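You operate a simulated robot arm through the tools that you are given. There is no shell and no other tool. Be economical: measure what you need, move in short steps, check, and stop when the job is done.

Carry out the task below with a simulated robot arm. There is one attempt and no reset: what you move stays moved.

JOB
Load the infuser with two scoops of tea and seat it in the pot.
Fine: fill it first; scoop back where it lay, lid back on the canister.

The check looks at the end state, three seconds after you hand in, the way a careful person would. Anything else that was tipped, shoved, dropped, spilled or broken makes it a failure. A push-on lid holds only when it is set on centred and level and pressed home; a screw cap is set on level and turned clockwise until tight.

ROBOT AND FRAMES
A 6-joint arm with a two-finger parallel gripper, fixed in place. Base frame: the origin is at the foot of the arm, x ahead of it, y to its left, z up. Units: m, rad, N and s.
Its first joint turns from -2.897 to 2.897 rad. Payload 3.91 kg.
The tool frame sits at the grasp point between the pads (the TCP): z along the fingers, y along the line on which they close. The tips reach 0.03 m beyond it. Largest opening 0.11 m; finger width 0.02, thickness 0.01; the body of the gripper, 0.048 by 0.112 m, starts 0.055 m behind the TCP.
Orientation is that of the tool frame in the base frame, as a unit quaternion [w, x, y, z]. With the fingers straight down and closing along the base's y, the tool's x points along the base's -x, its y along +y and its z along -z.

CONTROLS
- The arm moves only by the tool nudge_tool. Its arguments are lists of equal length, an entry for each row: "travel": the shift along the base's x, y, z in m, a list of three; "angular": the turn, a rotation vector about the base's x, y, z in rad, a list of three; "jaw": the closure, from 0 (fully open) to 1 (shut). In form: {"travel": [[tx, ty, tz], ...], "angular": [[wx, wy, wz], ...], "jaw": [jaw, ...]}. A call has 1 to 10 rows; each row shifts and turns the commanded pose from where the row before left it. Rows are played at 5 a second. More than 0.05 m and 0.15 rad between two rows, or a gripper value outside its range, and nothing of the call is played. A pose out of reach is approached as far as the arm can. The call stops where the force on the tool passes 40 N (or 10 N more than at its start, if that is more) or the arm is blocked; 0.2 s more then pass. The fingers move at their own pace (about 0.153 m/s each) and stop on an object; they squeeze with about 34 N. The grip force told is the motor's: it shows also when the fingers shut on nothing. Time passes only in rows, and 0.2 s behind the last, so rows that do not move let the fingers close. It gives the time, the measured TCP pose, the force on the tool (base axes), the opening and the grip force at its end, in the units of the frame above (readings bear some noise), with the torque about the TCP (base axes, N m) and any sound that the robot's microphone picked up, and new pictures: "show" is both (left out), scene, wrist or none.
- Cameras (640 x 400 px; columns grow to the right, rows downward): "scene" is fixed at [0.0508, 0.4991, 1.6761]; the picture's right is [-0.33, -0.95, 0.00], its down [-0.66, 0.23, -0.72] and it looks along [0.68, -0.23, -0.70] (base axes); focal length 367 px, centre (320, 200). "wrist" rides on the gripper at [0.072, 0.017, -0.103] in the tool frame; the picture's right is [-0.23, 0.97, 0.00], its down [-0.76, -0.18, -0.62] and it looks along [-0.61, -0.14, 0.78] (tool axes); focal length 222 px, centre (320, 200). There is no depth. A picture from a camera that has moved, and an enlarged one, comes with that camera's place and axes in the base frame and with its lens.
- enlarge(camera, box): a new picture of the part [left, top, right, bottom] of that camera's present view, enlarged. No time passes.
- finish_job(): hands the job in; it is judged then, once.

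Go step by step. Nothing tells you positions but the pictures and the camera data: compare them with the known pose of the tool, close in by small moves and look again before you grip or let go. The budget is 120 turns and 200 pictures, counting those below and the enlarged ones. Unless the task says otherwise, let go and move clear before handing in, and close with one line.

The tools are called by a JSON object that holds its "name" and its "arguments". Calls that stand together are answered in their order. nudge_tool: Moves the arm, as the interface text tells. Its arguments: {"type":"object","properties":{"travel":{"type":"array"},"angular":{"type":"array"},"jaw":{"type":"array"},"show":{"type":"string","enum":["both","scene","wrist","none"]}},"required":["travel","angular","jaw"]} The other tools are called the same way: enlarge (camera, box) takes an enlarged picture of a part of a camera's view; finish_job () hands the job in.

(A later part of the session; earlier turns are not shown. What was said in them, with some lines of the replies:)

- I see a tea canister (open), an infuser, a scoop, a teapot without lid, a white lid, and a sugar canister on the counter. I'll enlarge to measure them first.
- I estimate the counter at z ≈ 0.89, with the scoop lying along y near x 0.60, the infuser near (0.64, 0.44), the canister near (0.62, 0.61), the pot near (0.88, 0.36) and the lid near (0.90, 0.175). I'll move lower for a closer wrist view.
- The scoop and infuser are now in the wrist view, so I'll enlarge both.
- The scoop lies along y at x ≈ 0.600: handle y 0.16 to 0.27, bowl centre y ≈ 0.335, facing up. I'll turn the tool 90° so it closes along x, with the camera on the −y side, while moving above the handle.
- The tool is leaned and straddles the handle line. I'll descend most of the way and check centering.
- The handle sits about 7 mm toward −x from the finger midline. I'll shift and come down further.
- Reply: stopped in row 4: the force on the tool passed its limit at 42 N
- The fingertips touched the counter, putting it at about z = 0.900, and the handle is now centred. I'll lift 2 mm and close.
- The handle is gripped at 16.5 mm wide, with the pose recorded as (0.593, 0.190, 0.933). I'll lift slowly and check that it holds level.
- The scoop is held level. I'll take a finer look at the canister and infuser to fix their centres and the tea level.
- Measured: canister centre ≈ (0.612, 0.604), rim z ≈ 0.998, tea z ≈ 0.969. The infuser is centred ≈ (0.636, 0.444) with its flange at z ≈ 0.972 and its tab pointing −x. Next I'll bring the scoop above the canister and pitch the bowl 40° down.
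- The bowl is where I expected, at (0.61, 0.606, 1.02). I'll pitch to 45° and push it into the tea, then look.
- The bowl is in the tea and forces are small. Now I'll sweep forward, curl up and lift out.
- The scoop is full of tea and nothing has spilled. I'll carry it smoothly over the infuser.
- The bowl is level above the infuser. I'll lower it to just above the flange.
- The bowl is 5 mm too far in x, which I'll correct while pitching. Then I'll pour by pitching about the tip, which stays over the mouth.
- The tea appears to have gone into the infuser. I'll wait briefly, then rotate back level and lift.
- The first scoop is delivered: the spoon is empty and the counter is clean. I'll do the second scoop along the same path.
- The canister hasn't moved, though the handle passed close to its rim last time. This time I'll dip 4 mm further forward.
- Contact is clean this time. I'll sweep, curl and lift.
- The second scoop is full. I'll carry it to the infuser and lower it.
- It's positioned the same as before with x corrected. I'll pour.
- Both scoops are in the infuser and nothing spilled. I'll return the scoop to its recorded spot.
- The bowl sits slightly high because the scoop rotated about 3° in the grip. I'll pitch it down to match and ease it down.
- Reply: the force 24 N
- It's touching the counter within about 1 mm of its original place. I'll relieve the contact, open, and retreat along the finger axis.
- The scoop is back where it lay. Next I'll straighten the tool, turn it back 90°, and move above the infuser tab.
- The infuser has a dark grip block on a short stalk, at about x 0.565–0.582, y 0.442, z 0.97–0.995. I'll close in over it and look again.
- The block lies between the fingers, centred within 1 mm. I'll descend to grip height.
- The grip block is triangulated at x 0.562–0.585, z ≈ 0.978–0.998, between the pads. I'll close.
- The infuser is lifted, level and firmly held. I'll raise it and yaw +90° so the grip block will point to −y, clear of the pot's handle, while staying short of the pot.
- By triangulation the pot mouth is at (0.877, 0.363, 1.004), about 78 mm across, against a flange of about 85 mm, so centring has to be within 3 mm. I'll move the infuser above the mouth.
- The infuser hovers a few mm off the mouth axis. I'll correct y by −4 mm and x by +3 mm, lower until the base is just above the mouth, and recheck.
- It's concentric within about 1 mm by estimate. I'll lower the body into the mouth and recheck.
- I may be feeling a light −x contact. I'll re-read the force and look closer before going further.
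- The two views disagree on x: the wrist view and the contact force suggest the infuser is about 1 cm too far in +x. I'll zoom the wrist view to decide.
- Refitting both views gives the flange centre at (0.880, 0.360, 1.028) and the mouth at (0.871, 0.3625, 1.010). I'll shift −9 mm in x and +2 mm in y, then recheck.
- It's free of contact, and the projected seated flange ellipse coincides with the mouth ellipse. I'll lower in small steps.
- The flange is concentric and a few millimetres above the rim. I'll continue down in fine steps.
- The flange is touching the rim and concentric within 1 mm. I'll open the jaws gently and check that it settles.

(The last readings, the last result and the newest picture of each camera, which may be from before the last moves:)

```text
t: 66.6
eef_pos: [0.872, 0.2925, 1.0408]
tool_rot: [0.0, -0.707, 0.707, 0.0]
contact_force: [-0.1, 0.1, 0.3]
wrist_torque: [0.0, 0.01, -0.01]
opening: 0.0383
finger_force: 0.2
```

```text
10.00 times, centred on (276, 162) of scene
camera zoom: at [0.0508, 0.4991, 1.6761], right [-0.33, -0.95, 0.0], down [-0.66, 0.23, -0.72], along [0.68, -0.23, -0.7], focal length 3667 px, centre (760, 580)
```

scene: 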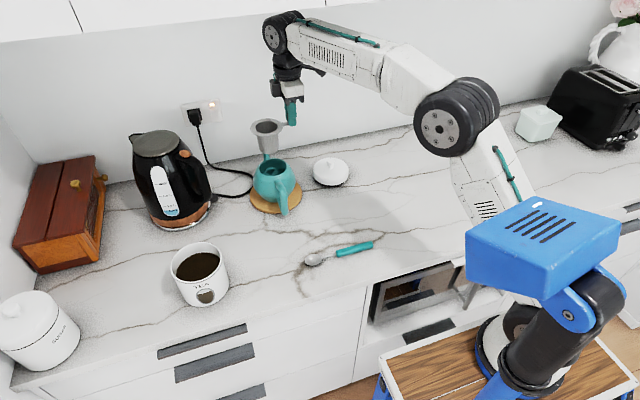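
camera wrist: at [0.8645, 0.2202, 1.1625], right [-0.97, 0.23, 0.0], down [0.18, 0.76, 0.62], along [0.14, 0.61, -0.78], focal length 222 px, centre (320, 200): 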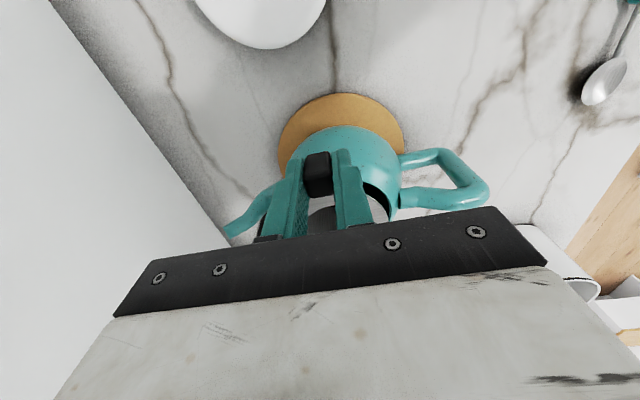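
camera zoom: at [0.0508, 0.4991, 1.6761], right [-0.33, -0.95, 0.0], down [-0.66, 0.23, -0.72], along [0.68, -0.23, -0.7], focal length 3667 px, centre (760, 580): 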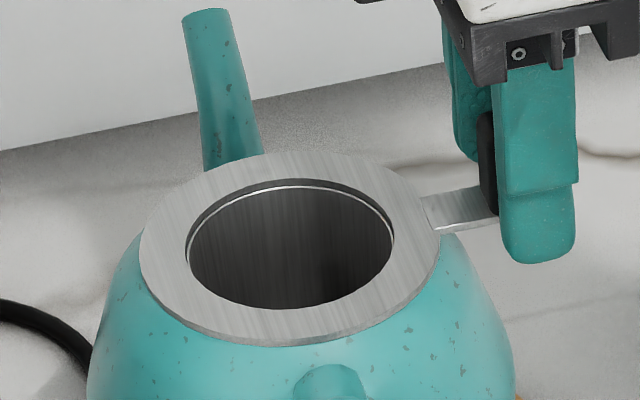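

The infuser is seated in the pot. I'll rise straight up and go over to the canister lid, whose knob is at about (0.912, 0.167).

{"name": "nudge_tool", "arguments": {"travel": [[0, 0, 0.01], [0, 0, 0.02], [0, 0, 0.03], [0, -0.01, 0.02], [0.01, -0.03, 0.0], [0.01, -0.03, 0], [0.01, -0.03, 0], [0.009, -0.025, 0], [0, 0, 0]], "angular": [[0, 0, 0], [0, 0, 0], [0, 0, 0], [0, 0, 0], [0, 0, 0], [0, 0, 0], [0, 0, 0], [0, 0, 0], [0, 0, 0]], "jaw": [0.6, 0.55, 0.5, 0.5, 0.5, 0.5, 0.5, 0.5, 0.5], "show": "both"}}

{"name": "enlarge", "arguments": {"camera": "scene", "box": [240, 130, 368, 210]}}

{"name": "enlarge", "arguments": {"camera": "wrist", "box": [220, 90, 420, 240]}}

```text
t: 68.6
eef_pos: [0.9086, 0.167, 1.1197]
tool_rot: [-0.001, 0.708, -0.707, 0.0]
contact_force: [-0.6, -0.1, -0.6]
wrist_torque: [-0.06, -0.01, 0.0]
opening: 0.0552
finger_force: 0.1
camera wrist: at [0.8936, 0.0968, 1.2229], right [-0.97, 0.23, 0.0], down [0.18, 0.76, 0.62], along [0.14, 0.61, -0.78], focal length 222 px, centre (320, 200)
```

scene: 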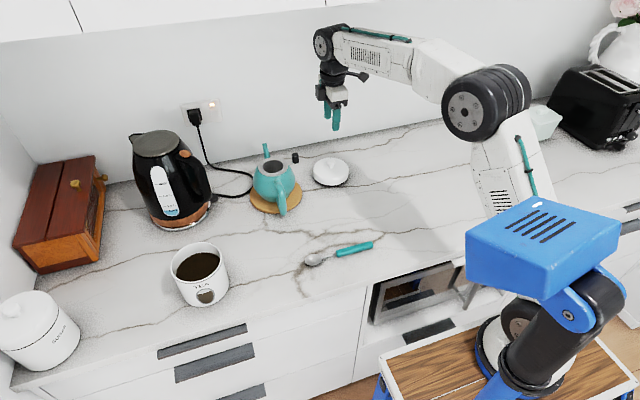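
wrist: 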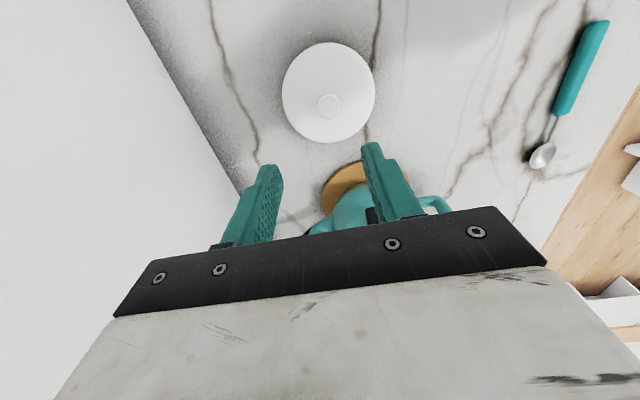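

```text
5.00 times, centred on (304, 170) of scene
camera zoom: at [0.0508, 0.4991, 1.6761], right [-0.33, -0.95, 0.0], down [-0.66, 0.23, -0.72], along [0.68, -0.23, -0.7], focal length 1834 px, centre (400, 350)
```

zoom: 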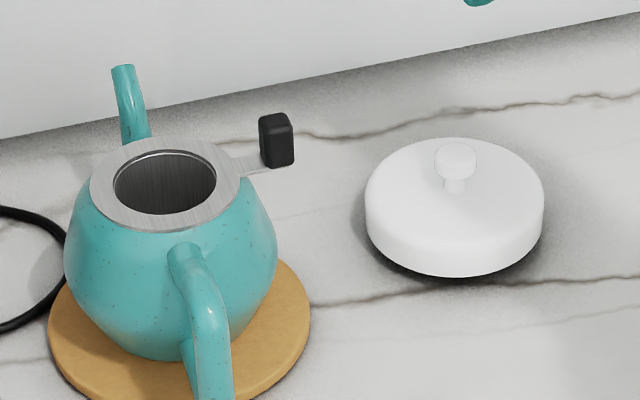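

```text
2.67 times, centred on (320, 165) of wrist
camera zoom: at [0.8936, 0.0968, 1.2229], right [-0.97, 0.23, 0.0], down [0.18, 0.76, 0.62], along [0.14, 0.61, -0.78], focal length 592 px, centre (320, 293)
```

zoom: 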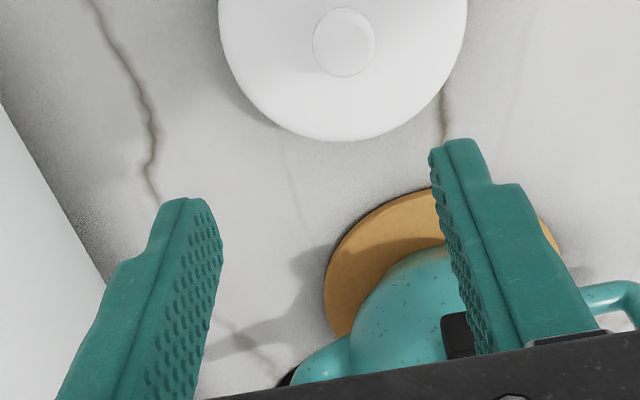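

The infuser sits flat in the pot. The lid's knob top is triangulated at (0.900, 0.171, 0.957), diameter ≈ 27 mm. I'll descend towards it and recheck.

{"name": "nudge_tool", "arguments": {"travel": [[-0.004, 0.002, -0.03], [-0.004, 0.002, -0.04], [-0.001, 0, -0.035], [0, 0, 0]], "angular": [[0, 0, 0], [0, 0, 0], [0, 0, 0], [0, 0, 0]], "jaw": [0.5, 0.5, 0.5, 0.5], "show": "wrist"}}

{"name": "enlarge", "arguments": {"camera": "scene", "box": [280, 140, 376, 200]}}

{"name": "enlarge", "arguments": {"camera": "wrist", "box": [220, 90, 420, 240]}}

```text
t: 69.6
eef_pos: [0.8999, 0.1726, 1.0167]
tool_rot: [0.001, -0.706, 0.708, -0.001]
contact_force: [0.2, -0.1, 0.8]
wrist_torque: [-0.01, 0.05, 0.01]
opening: 0.0548
finger_force: 0.2
camera wrist: at [0.8843, 0.1011, 1.1201], right [-0.97, 0.23, 0.0], down [0.18, 0.76, 0.62], along [0.14, 0.61, -0.78], focal length 222 px, centre (320, 200)
```

wrist: 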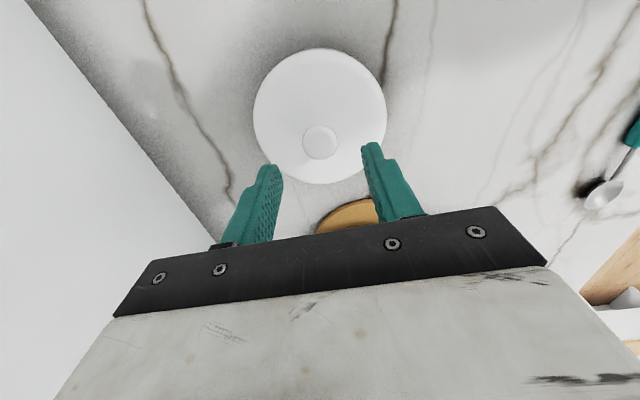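

```text
6.67 times, centred on (328, 170) of scene
camera zoom: at [0.0508, 0.4991, 1.6761], right [-0.33, -0.95, 0.0], down [-0.66, 0.23, -0.72], along [0.68, -0.23, -0.7], focal length 2445 px, centre (267, 400)
```

zoom: 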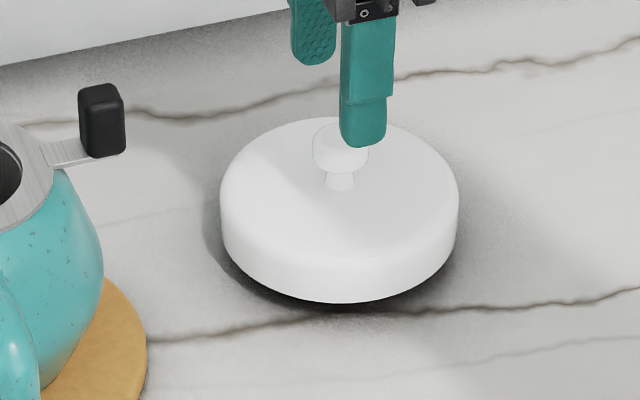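

```text
2.67 times, centred on (320, 165) of wrist
camera zoom: at [0.8843, 0.1011, 1.1201], right [-0.97, 0.23, 0.0], down [0.18, 0.76, 0.62], along [0.14, 0.61, -0.78], focal length 592 px, centre (320, 293)
```

zoom: 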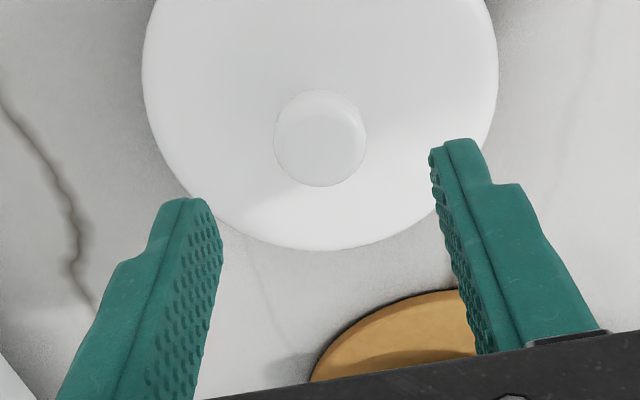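

It's centred over the knob. I'll lower to grip height and close.

{"name": "nudge_tool", "arguments": {"travel": [[0, 0, -0.02], [0, 0, -0.015], [0, 0, -0.01], [0, 0, 0]], "angular": [[0, 0, 0], [0, 0, 0], [0, 0, 0], [0, 0, 0]], "jaw": [0.5, 0.5, 0.5, 0.5], "show": "none"}}

{"name": "enlarge", "arguments": {"camera": "scene", "box": [280, 140, 376, 200]}}

{"name": "enlarge", "arguments": {"camera": "wrist", "box": [220, 90, 420, 240]}}

```text
t: 70.6
eef_pos: [0.9003, 0.1728, 0.9703]
tool_rot: [-0.001, 0.707, -0.707, 0.001]
contact_force: [-0.4, 0.5, 0.6]
wrist_torque: [-0.01, -0.02, 0.01]
opening: 0.0548
finger_force: 0.1
```

```text
6.67 times, centred on (328, 170) of scene
camera zoom: at [0.0508, 0.4991, 1.6761], right [-0.33, -0.95, 0.0], down [-0.66, 0.23, -0.72], along [0.68, -0.23, -0.7], focal length 2445 px, centre (267, 400)
```

zoom: 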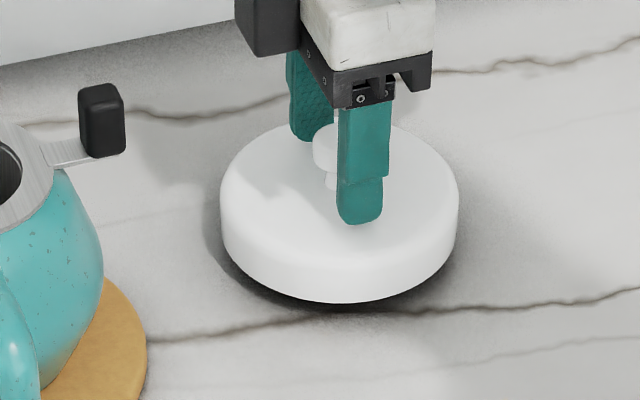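

```text
2.67 times, centred on (320, 165) of wrist
camera zoom: at [0.8846, 0.1012, 1.0745], right [-0.97, 0.23, 0.0], down [0.18, 0.76, 0.62], along [0.14, 0.61, -0.78], focal length 592 px, centre (320, 293)
```

zoom: 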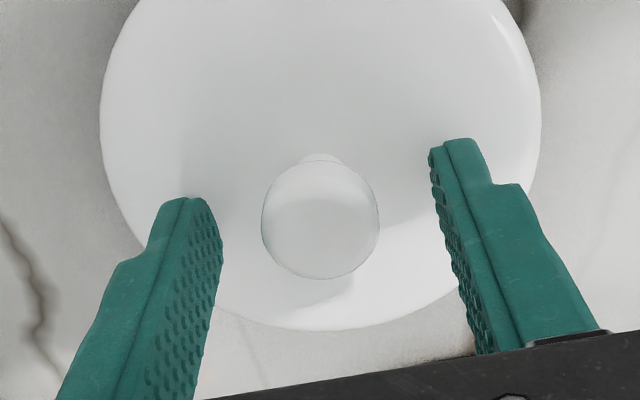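

{"name": "nudge_tool", "arguments": {"travel": [[0, -0.001, 0], [0, 0, 0], [0, 0, 0], [0, 0, 0]], "angular": [[0, 0, 0], [0, 0, 0], [0, 0, 0], [0, 0, 0]], "jaw": [0.6, 0.75, 0.9, 1], "show": "none"}}

{"name": "nudge_tool", "arguments": {"travel": [[0, 0, 0.005], [0, 0, 0.01], [0, 0, 0.02], [0, 0, 0.035], [-0.02, 0, 0.04], [-0.03, 0, 0.04], [-0.03, 0, 0], [0, 0, 0]], "angular": [[0, 0, 0], [0, 0, 0], [0, 0, 0], [0, 0, 0], [0, 0, 0], [0, 0, 0], [0, 0, 0], [0, 0, 0]], "jaw": [1, 1, 1, 1, 1, 1, 1, 1], "show": "both"}}

{"name": "enlarge", "arguments": {"camera": "scene", "box": [280, 110, 408, 190]}}

```text
t: 71.6
eef_pos: [0.9004, 0.1719, 0.9706]
tool_rot: [0.001, -0.707, 0.707, -0.001]
contact_force: [-0.3, -0.1, -1.0]
wrist_torque: [-0.01, 0.02, -0.02]
opening: 0.0258
finger_force: 33.4
```

```text
t: 73.4
eef_pos: [0.8219, 0.1701, 1.1203]
tool_rot: [-0.001, 0.707, -0.707, 0.001]
contact_force: [0.1, 0.1, -1.0]
wrist_torque: [0.01, -0.03, 0.02]
opening: 0.0259
finger_force: 34.2
camera wrist: at [0.8053, 0.0989, 1.2244], right [-0.97, 0.23, 0.0], down [0.18, 0.76, 0.62], along [0.14, 0.61, -0.78], focal length 222 px, centre (320, 200)
```

scene: 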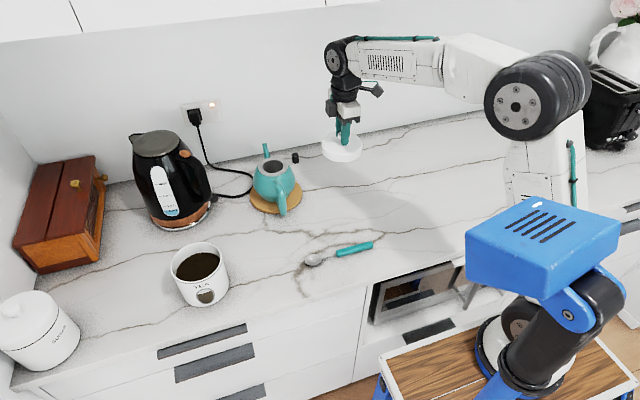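
wrist: 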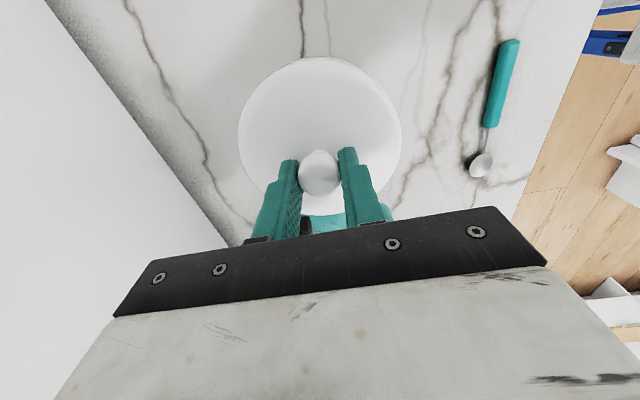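

```text
5.00 times, centred on (344, 150) of scene
camera zoom: at [0.0508, 0.4991, 1.6761], right [-0.33, -0.95, 0.0], down [-0.66, 0.23, -0.72], along [0.68, -0.23, -0.7], focal length 1834 px, centre (200, 450)
```

zoom: 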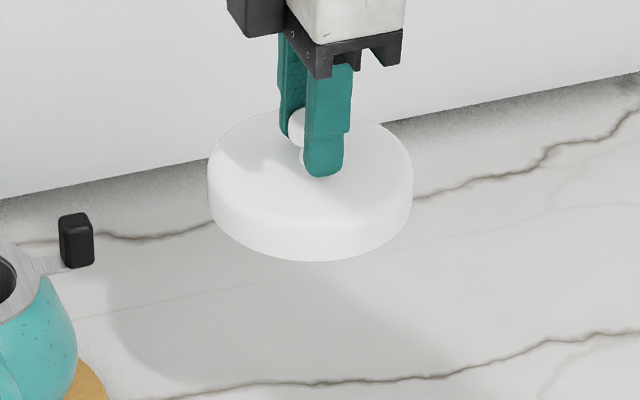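

The lid is held level. I'll carry it around the pot to hover above the canister.

{"name": "nudge_tool", "arguments": {"travel": [[-0.025, 0.005, 0], [-0.035, 0.01, 0], [-0.035, 0.01, 0], [-0.035, 0.02, 0], [-0.03, 0.03, 0], [-0.02, 0.035, 0], [-0.015, 0.035, 0], [-0.01, 0.04, 0], [-0.008, 0.04, 0], [0, 0.04, 0]], "angular": [[0, 0, 0], [0, 0, 0], [0, 0, 0], [0, 0, 0], [0, 0, 0], [0, 0, 0], [0, 0, 0], [0, 0, 0], [0, 0, 0], [0, 0, 0]], "jaw": [1, 1, 1, 1, 1, 1, 1, 1, 1, 1], "show": "none"}}

{"name": "nudge_tool", "arguments": {"travel": [[0, 0.04, 0], [0, 0.04, 0], [0, 0.035, 0], [0, 0.03, 0], [0, 0.02, 0], [0, 0, 0], [0, 0, 0]], "angular": [[0, 0, 0], [0, 0, 0], [0, 0, 0], [0, 0, 0], [0, 0, 0], [0, 0, 0], [0, 0, 0]], "jaw": [1, 1, 1, 1, 1, 1, 1], "show": "both"}}

{"name": "enlarge", "arguments": {"camera": "scene", "box": [150, 200, 278, 310]}}

```text
t: 75.6
eef_pos: [0.607, 0.4373, 1.122]
tool_rot: [-0.001, 0.707, -0.707, 0.0]
contact_force: [-0.1, 0.0, -0.7]
wrist_torque: [0.03, -0.01, 0.02]
opening: 0.0256
finger_force: 34.0
```

```text
t: 77.2
eef_pos: [0.6079, 0.6009, 1.1229]
tool_rot: [-0.001, 0.707, -0.707, 0.0]
contact_force: [0.3, 0.1, -1.1]
wrist_torque: [0.0, 0.0, -0.01]
opening: 0.0261
finger_force: 34.1
camera wrist: at [0.5922, 0.5292, 1.2259], right [-0.97, 0.23, 0.0], down [0.18, 0.76, 0.62], along [0.14, 0.61, -0.78], focal length 222 px, centre (320, 200)
```

scene: 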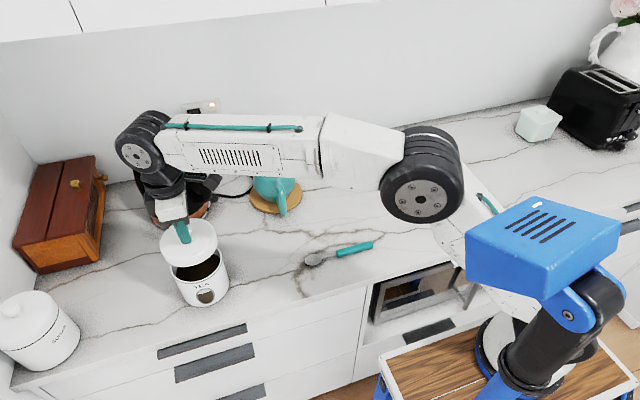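
wrist: 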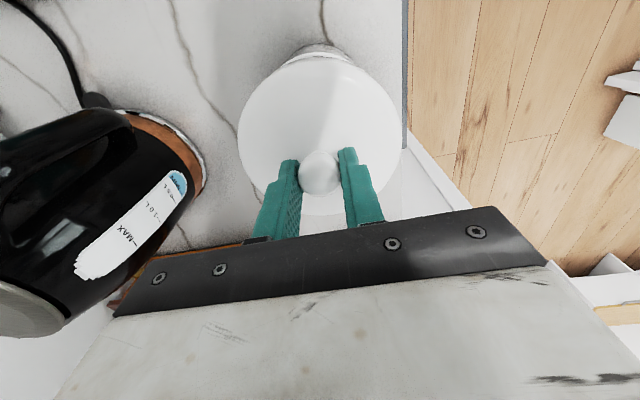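

```text
3.64 times, centred on (214, 255) of scene
camera zoom: at [0.0508, 0.4991, 1.6761], right [-0.33, -0.95, 0.0], down [-0.66, 0.23, -0.72], along [0.68, -0.23, -0.7], focal length 1333 px, centre (706, 0)
```

zoom: 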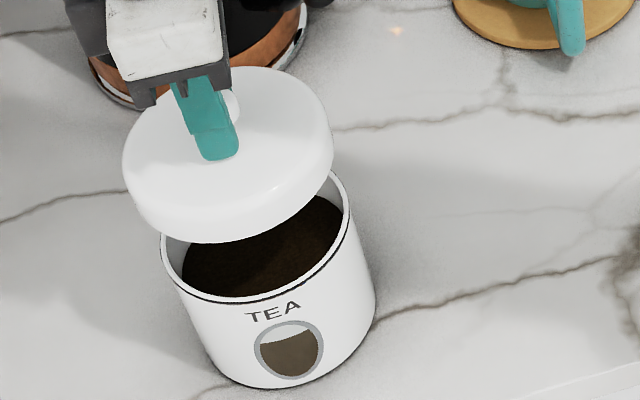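

The lid is hovering nearly concentric with the canister. I'll lower it to about 15 mm above the rim and check alignment.

{"name": "nudge_tool", "arguments": {"travel": [[-0.001, -0.0005, -0.015], [0, 0, -0.015], [0, 0, -0.008], [0, 0, 0]], "angular": [[0, 0, 0], [0, 0, 0], [0, 0, 0], [0, 0, 0]], "jaw": [1, 1, 1, 1], "show": "none"}}

{"name": "enlarge", "arguments": {"camera": "scene", "box": [160, 215, 240, 315]}}

{"name": "enlarge", "arguments": {"camera": "wrist", "box": [220, 20, 480, 220]}}

```text
t: 78.2
eef_pos: [0.6072, 0.5988, 1.0837]
tool_rot: [0.0, -0.707, 0.707, -0.001]
contact_force: [-0.3, -0.3, -0.7]
wrist_torque: [-0.03, 0.04, 0.0]
opening: 0.0259
finger_force: 34.0
```

```text
4.00 times, centred on (200, 265) of scene
camera zoom: at [0.0508, 0.4991, 1.6761], right [-0.33, -0.95, 0.0], down [-0.66, 0.23, -0.72], along [0.68, -0.23, -0.7], focal length 1467 px, centre (800, -60)
```

zoom: 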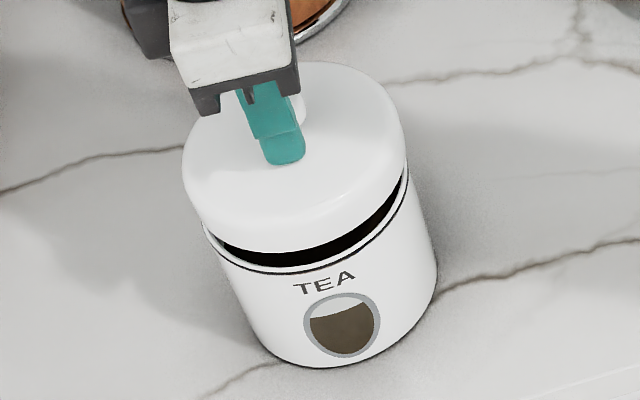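

```text
2.00 times, centred on (350, 120) of wrist
camera zoom: at [0.5917, 0.5289, 1.1864], right [-0.97, 0.23, 0.0], down [0.18, 0.76, 0.62], along [0.14, 0.61, -0.78], focal length 444 px, centre (260, 360)
```

zoom: 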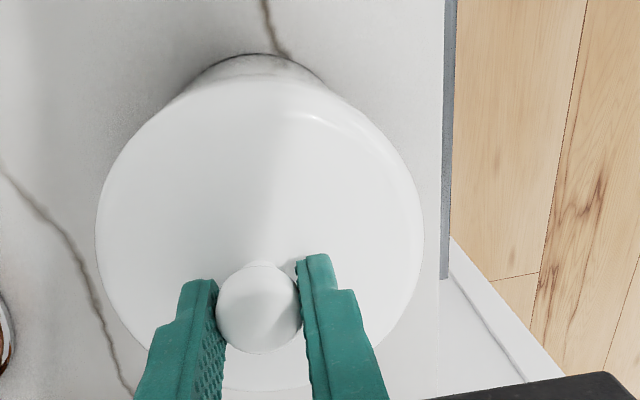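

Alignment looks good in both views. I'll lower to first contact.

{"name": "nudge_tool", "arguments": {"travel": [[0, 0, -0.006], [0, 0, -0.004], [0, 0, -0.002], [0, 0, 0]], "angular": [[0, 0, 0], [0, 0, 0], [0, 0, 0], [0, 0, 0]], "jaw": [1, 1, 1, 1], "show": "none"}}

{"name": "enlarge", "arguments": {"camera": "scene", "box": [168, 235, 232, 285]}}

```text
t: 79.2
eef_pos: [0.6073, 0.5994, 1.0713]
tool_rot: [0.001, -0.707, 0.707, 0.0]
contact_force: [0.5, -0.5, -1.4]
wrist_torque: [0.01, 0.02, -0.03]
opening: 0.0258
finger_force: 34.1
```

```text
8.00 times, centred on (200, 260) of scene
camera zoom: at [0.0508, 0.4991, 1.6761], right [-0.33, -0.95, 0.0], down [-0.66, 0.23, -0.72], along [0.68, -0.23, -0.7], focal length 2934 px, centre (1280, -280)
```

zoom: 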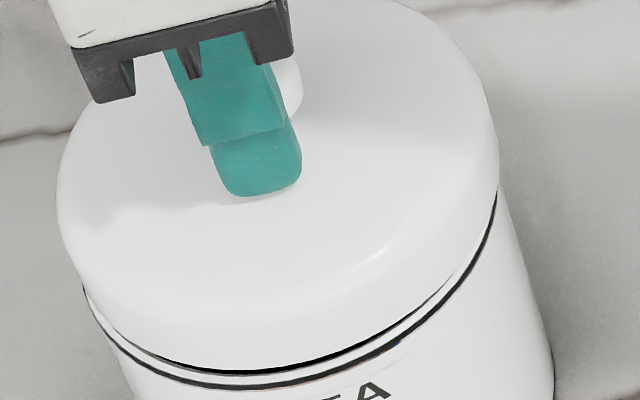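

Only a hairline gap remains. I'll ease down and press.

{"name": "nudge_tool", "arguments": {"travel": [[0, 0, -0.0015], [0, 0, -0.0015], [0, 0, -0.0015], [0, 0, 0]], "angular": [[0, 0, 0], [0, 0, 0], [0, 0, 0], [0, 0, 0]], "jaw": [1, 1, 1, 1], "show": "none"}}

{"name": "enlarge", "arguments": {"camera": "scene", "box": [168, 235, 232, 285]}}

```text
t: 80.2
eef_pos: [0.608, 0.6007, 1.066]
tool_rot: [-0.001, 0.707, -0.707, 0.0]
contact_force: [0.1, -0.3, -0.7]
wrist_torque: [-0.01, 0.02, 0.03]
opening: 0.0258
finger_force: 33.9
```

```text
8.00 times, centred on (200, 260) of scene
camera zoom: at [0.0508, 0.4991, 1.6761], right [-0.33, -0.95, 0.0], down [-0.66, 0.23, -0.72], along [0.68, -0.23, -0.7], focal length 2934 px, centre (1280, -280)
```

zoom: 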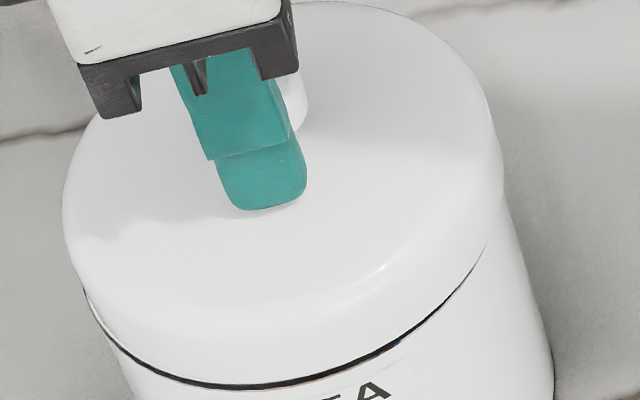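

{"name": "nudge_tool", "arguments": {"travel": [[0, 0, -0.001], [0, 0, -0.001], [0, 0, -0.001], [0, 0, 0]], "angular": [[0, 0, 0], [0, 0, 0], [0, 0, 0], [0, 0, 0]], "jaw": [1, 1, 1, 1], "show": "none"}}

{"name": "enlarge", "arguments": {"camera": "scene", "box": [168, 235, 232, 285]}}

```text
t: 81.2
eef_pos: [0.6083, 0.5997, 1.0638]
tool_rot: [0.001, -0.707, 0.707, -0.001]
contact_force: [3.3, 1.5, 4.1]
wrist_torque: [0.02, -0.09, -0.03]
opening: 0.0259
finger_force: 34.0
```

```text
8.00 times, centred on (200, 260) of scene
camera zoom: at [0.0508, 0.4991, 1.6761], right [-0.33, -0.95, 0.0], down [-0.66, 0.23, -0.72], along [0.68, -0.23, -0.7], focal length 2934 px, centre (1280, -280)
```

zoom: 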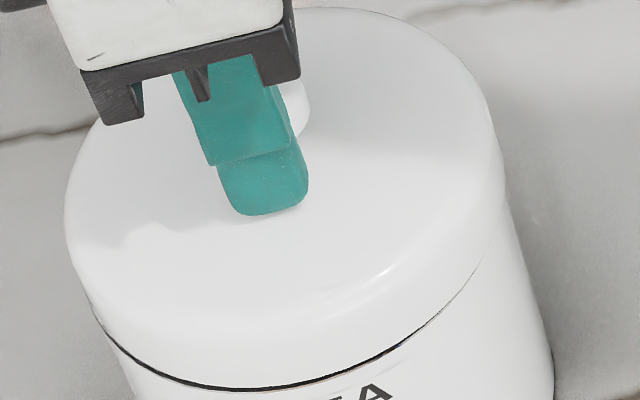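

First contact shows a small lateral force toward +x and +y. I'll comply about 1 mm that way and press on.

{"name": "nudge_tool", "arguments": {"travel": [[0.001, 0.0005, 0], [0, 0, -0.001], [0, 0, -0.001], [0, 0, 0]], "angular": [[0, 0, 0], [0, 0, 0], [0, 0, 0], [0, 0, 0]], "jaw": [1, 1, 1, 1], "show": "none"}}

{"name": "enlarge", "arguments": {"camera": "scene", "box": [168, 235, 232, 285]}}

```text
t: 82.2
eef_pos: [0.6075, 0.6, 1.0637]
tool_rot: [0.002, -0.707, 0.707, -0.001]
contact_force: [4.8, 2.4, 18.4]
wrist_torque: [-0.31, -0.03, 0.02]
opening: 0.0257
finger_force: 34.1
```

```text
8.00 times, centred on (200, 260) of scene
camera zoom: at [0.0508, 0.4991, 1.6761], right [-0.33, -0.95, 0.0], down [-0.66, 0.23, -0.72], along [0.68, -0.23, -0.7], focal length 2934 px, centre (1280, -280)
```

zoom: 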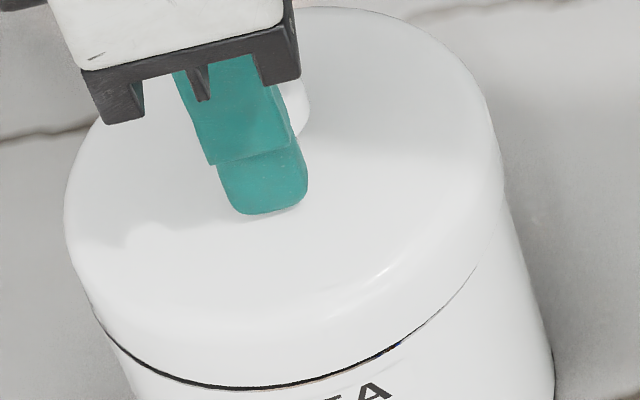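

{"name": "nudge_tool", "arguments": {"travel": [[0, 0.001, 0.001], [0, 0, -0.0015], [0, 0, -0.0015], [0, 0, -0.001], [0, 0, 0]], "angular": [[0, 0, 0], [0, 0, 0], [0, 0, 0], [0, 0, 0], [0, 0, 0]], "jaw": [1, 1, 1, 1, 1], "show": "none"}}

{"name": "enlarge", "arguments": {"camera": "scene", "box": [168, 235, 232, 285]}}

{"name": "enlarge", "arguments": {"camera": "scene", "box": [0, 280, 90, 370]}}

```text
t: 83.3
eef_pos: [0.6087, 0.6018, 1.0614]
tool_rot: [-0.003, 0.707, -0.707, 0.001]
contact_force: [1.4, -1.2, 8.5]
wrist_torque: [-0.13, 0.32, 0.06]
opening: 0.0256
finger_force: 34.6
stopped in row 5: the force on the tool passed its limit at 41 N (the readings are from after the stop); the commanded pose is now the measured one
```

```text
8.00 times, centred on (200, 260) of scene
camera zoom: at [0.0508, 0.4991, 1.6761], right [-0.33, -0.95, 0.0], down [-0.66, 0.23, -0.72], along [0.68, -0.23, -0.7], focal length 2934 px, centre (1280, -280)
```

zoom: 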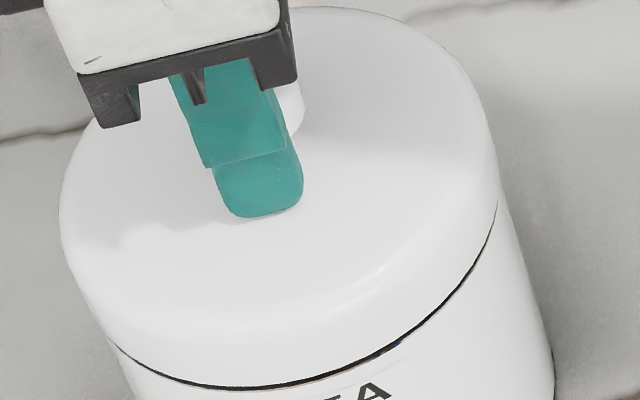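

```text
4.44 times, centred on (45, 325) of scene
camera zoom: at [0.0508, 0.4991, 1.6761], right [-0.33, -0.95, 0.0], down [-0.66, 0.23, -0.72], along [0.68, -0.23, -0.7], focal length 1630 px, centre (1542, -356)
```

zoom: 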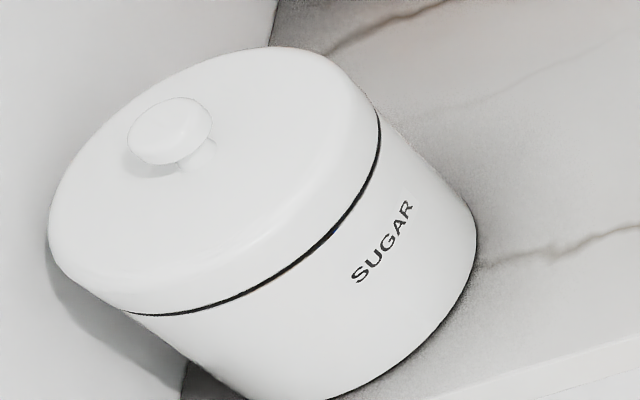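

The lid has dropped evenly and the stripe shows as a uniform seam, like the sugar jar's. I'll release, back off, and inspect before a firm centred press.

{"name": "nudge_tool", "arguments": {"travel": [[0, 0, 0], [0, 0, 0], [0, 0, 0], [0, 0, 0.02], [0, 0, 0.03], [0, 0, 0]], "angular": [[0, 0, 0], [0, 0, 0], [0, 0, 0], [0, 0, 0], [0, 0, 0], [0, 0, 0]], "jaw": [0.7, 0.55, 0.5, 0.5, 0.5, 0.5], "show": "wrist"}}

{"name": "enlarge", "arguments": {"camera": "scene", "box": [164, 228, 244, 308]}}

{"name": "enlarge", "arguments": {"camera": "wrist", "box": [220, 20, 480, 220]}}

```text
t: 84.7
eef_pos: [0.6091, 0.6014, 1.1098]
tool_rot: [0.003, -0.707, 0.707, 0.0]
contact_force: [-0.2, 0.0, -0.2]
wrist_torque: [0.03, -0.03, 0.02]
opening: 0.055
finger_force: 0.1
camera wrist: at [0.5928, 0.5299, 1.2132], right [-0.97, 0.23, 0.0], down [0.18, 0.76, 0.63], along [0.15, 0.61, -0.78], focal length 222 px, centre (320, 200)
```

wrist: 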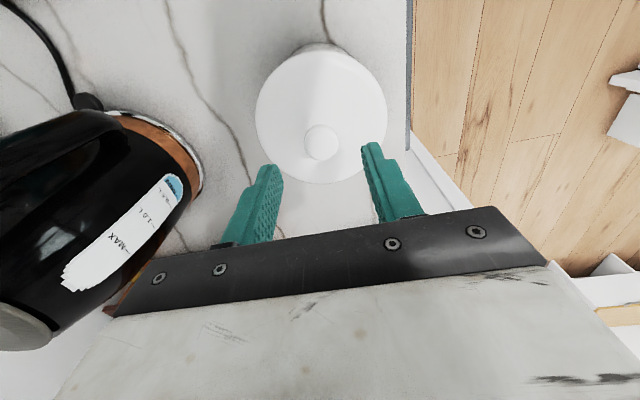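

```text
5.00 times, centred on (204, 268) of scene
camera zoom: at [0.0508, 0.4991, 1.6761], right [-0.33, -0.95, 0.0], down [-0.66, 0.23, -0.72], along [0.68, -0.23, -0.7], focal length 1834 px, centre (900, -140)
```

zoom: 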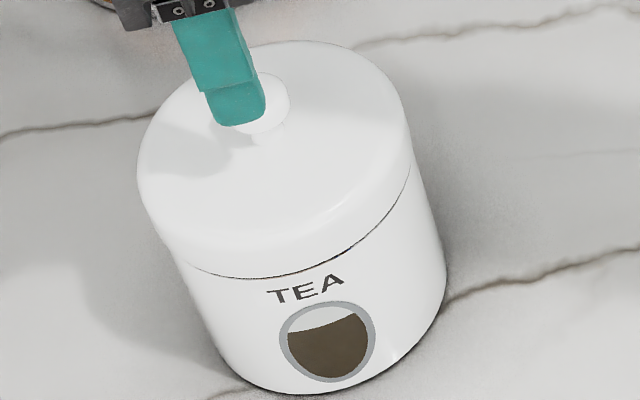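

```text
2.00 times, centred on (350, 120) of wrist
camera zoom: at [0.5928, 0.5299, 1.2132], right [-0.97, 0.23, 0.0], down [0.18, 0.76, 0.63], along [0.15, 0.61, -0.78], focal length 444 px, centre (260, 360)
```

zoom: 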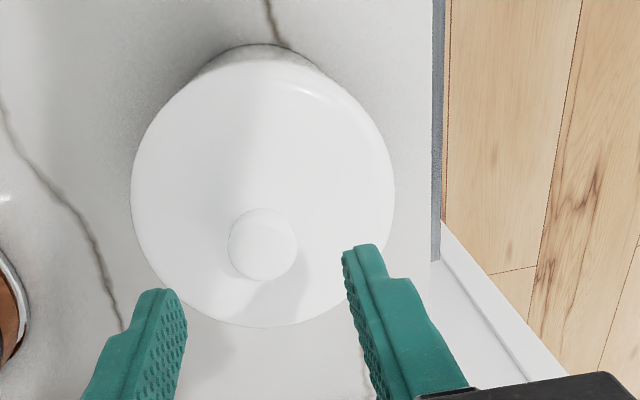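

The lid looks level and centred and the canister hasn't moved. I'll close the fingers and press down on the knob to be sure it's home.

{"name": "nudge_tool", "arguments": {"travel": [[0, 0, 0.01], [0, 0, 0], [0, 0, 0], [0, 0, -0.015], [0, 0, -0.015], [0, 0, -0.006], [0, 0, 0]], "angular": [[0, 0, 0], [0, 0, 0], [0, 0, 0], [0, 0, 0], [0, 0, 0], [0, 0, 0], [0, 0, 0]], "jaw": [0.7, 1, 1, 1, 1, 1, 1], "show": "none"}}

{"name": "nudge_tool", "arguments": {"travel": [[0, 0, -0.002], [0, 0, -0.002], [0, 0, -0.002], [0, 0, -0.002], [0, 0, -0.002], [0, 0, -0.002], [0, 0, -0.002], [0, 0, -0.002]], "angular": [[0, 0, 0], [0, 0, 0], [0, 0, 0], [0, 0, 0], [0, 0, 0], [0, 0, 0], [0, 0, 0], [0, 0, 0]], "jaw": [1, 1, 1, 1, 1, 1, 1, 1], "show": "scene"}}

{"name": "enlarge", "arguments": {"camera": "scene", "box": [164, 228, 244, 308]}}

```text
t: 86.3
eef_pos: [0.611, 0.6012, 1.0864]
tool_rot: [-0.005, 0.707, -0.707, 0.001]
contact_force: [2.0, 0.1, 14.6]
wrist_torque: [-0.05, -0.04, 0.05]
opening: 0.0002
finger_force: 33.9
```

```text
t: 86.9
eef_pos: [0.6103, 0.6021, 1.0873]
tool_rot: [0.008, -0.706, 0.708, 0.0]
contact_force: [1.3, 0.9, 6.5]
wrist_torque: [-0.05, -0.03, -0.03]
opening: 0.0
finger_force: 33.9
stopped in row 2: the force on the tool passed its limit at 44 N (the readings are from after the stop); the commanded pose is now the measured one
```

scene: 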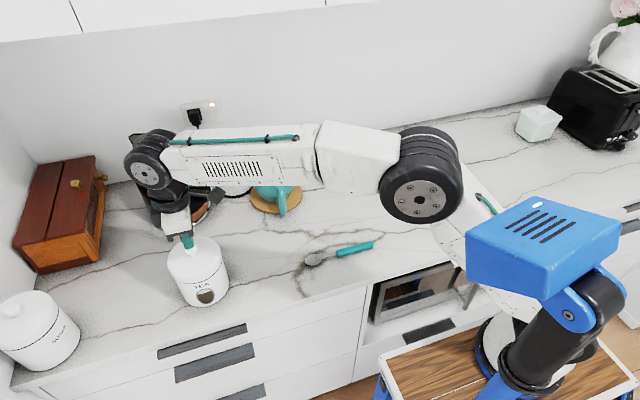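

```text
5.00 times, centred on (204, 268) of scene
camera zoom: at [0.0508, 0.4991, 1.6761], right [-0.33, -0.95, 0.0], down [-0.66, 0.23, -0.72], along [0.68, -0.23, -0.7], focal length 1834 px, centre (900, -140)
```

zoom: 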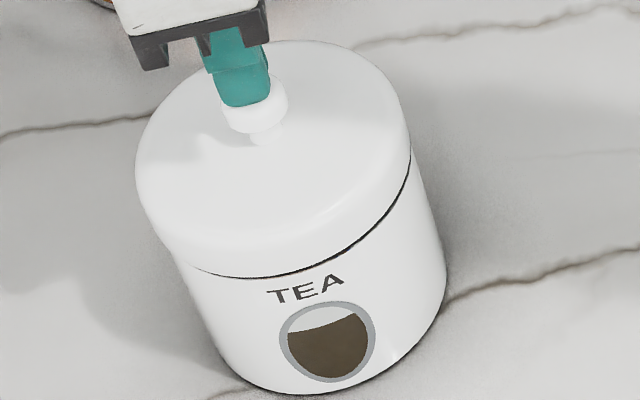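

The knob top is higher than I expected, so I'll lift off and inspect the seam closely.

{"name": "nudge_tool", "arguments": {"travel": [[0, 0, 0.02], [0, 0, 0.04], [0, -0.03, 0.04], [0, -0.04, 0.02], [0, -0.05, 0], [0, -0.05, 0], [0, 0, 0]], "angular": [[0, 0, 0], [0, 0, 0], [0, 0, 0], [0, 0, 0], [0, 0, 0], [0, 0, 0], [0, 0, 0]], "jaw": [1, 1, 0.8, 0.6, 0.5, 0.5, 0.5], "show": "wrist"}}

{"name": "enlarge", "arguments": {"camera": "scene", "box": [172, 235, 228, 291]}}

```text
t: 88.5
eef_pos: [0.6052, 0.4351, 1.2041]
tool_rot: [0.007, -0.706, 0.708, 0.0]
contact_force: [-0.1, 0.5, -0.2]
wrist_torque: [-0.02, 0.04, 0.03]
opening: 0.0549
finger_force: 0.0
camera wrist: at [0.5899, 0.3628, 1.3059], right [-0.97, 0.23, -0.01], down [0.17, 0.76, 0.63], along [0.15, 0.61, -0.77], focal length 222 px, centre (320, 200)
```

wrist: 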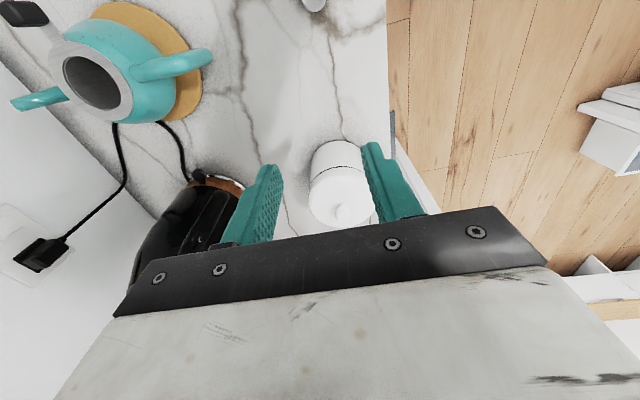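

```text
7.14 times, centred on (200, 263) of scene
camera zoom: at [0.0508, 0.4991, 1.6761], right [-0.33, -0.95, 0.0], down [-0.66, 0.23, -0.72], along [0.68, -0.23, -0.7], focal length 2619 px, centre (1177, -250)
```

zoom: 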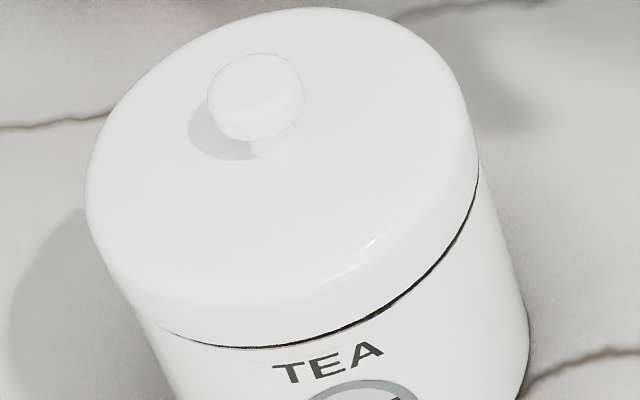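

{"name": "enlarge", "arguments": {"camera": "scene", "box": [176, 250, 220, 286]}}

{"name": "enlarge", "arguments": {"camera": "scene", "box": [5, 290, 60, 335]}}

{"name": "enlarge", "arguments": {"camera": "wrist", "box": [280, 120, 400, 240]}}

```text
11.11 times, centred on (198, 268) of scene
camera zoom: at [0.0508, 0.4991, 1.6761], right [-0.33, -0.95, 0.0], down [-0.66, 0.23, -0.72], along [0.68, -0.23, -0.7], focal length 4074 px, centre (1676, -556)
```

zoom: 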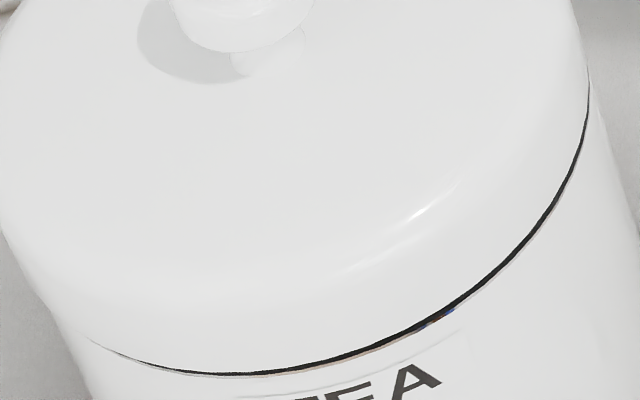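

```text
8.89 times, centred on (32, 312) of scene
camera zoom: at [0.0508, 0.4991, 1.6761], right [-0.33, -0.95, 0.0], down [-0.66, 0.23, -0.72], along [0.68, -0.23, -0.7], focal length 3260 px, centre (2876, -800)
```

zoom: 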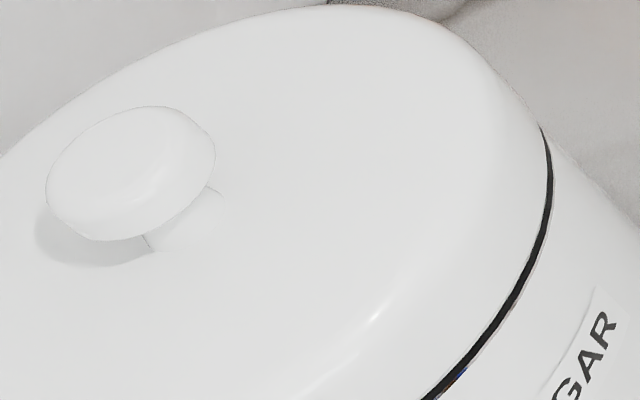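

```text
3.33 times, centred on (340, 180) of wrist
camera zoom: at [0.5899, 0.3628, 1.3059], right [-0.97, 0.23, -0.01], down [0.17, 0.76, 0.63], along [0.15, 0.61, -0.77], focal length 740 px, centre (253, 267)
```

zoom: 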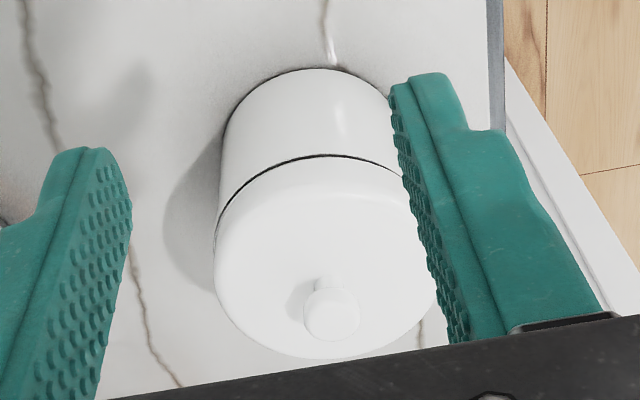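

The seam is even from both sides and comparable to the sugar jar's. The scoop is back in place, the infuser is seated, and the arm is clear. I'll take one last overall look.

{"name": "nudge_tool", "arguments": {"travel": [[-0.02, -0.04, 0.03], [-0.03, -0.04, 0.03], [-0.03, -0.04, 0.03], [0, 0, 0]], "angular": [[0, 0, 0], [0, 0, 0], [0, 0, 0], [0, 0, 0]], "jaw": [0.5, 0.5, 0.5, 0.5], "show": "scene"}}

{"name": "enlarge", "arguments": {"camera": "scene", "box": [150, 130, 390, 310]}}

```text
refused: row 1 steps farther than a row can; nothing moved
```

```text
2.22 times, centred on (270, 220) of scene
camera zoom: at [0.0508, 0.4991, 1.6761], right [-0.33, -0.95, 0.0], down [-0.66, 0.23, -0.72], along [0.68, -0.23, -0.7], focal length 815 px, centre (431, 156)
```

zoom: 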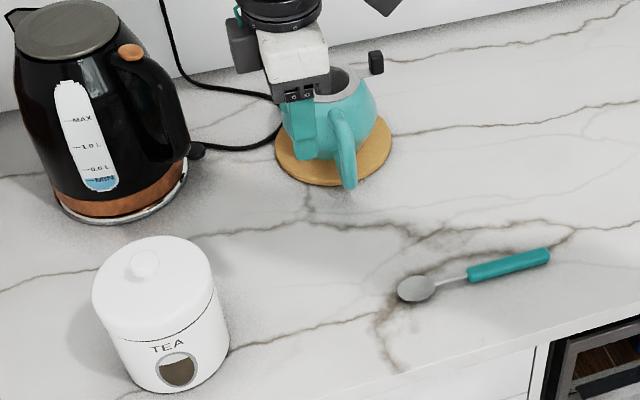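

Everything is in place and the arm is clear of all objects, so I'm handing in.

{"name": "finish_job", "arguments": {}}

```text
The job is handed in.
```

The infuser holds two scoops of tea and is seated in the pot, the scoop is back within a couple of millimetres of where it lay, and the lid is pressed onto the tea canister; I saw no spills.
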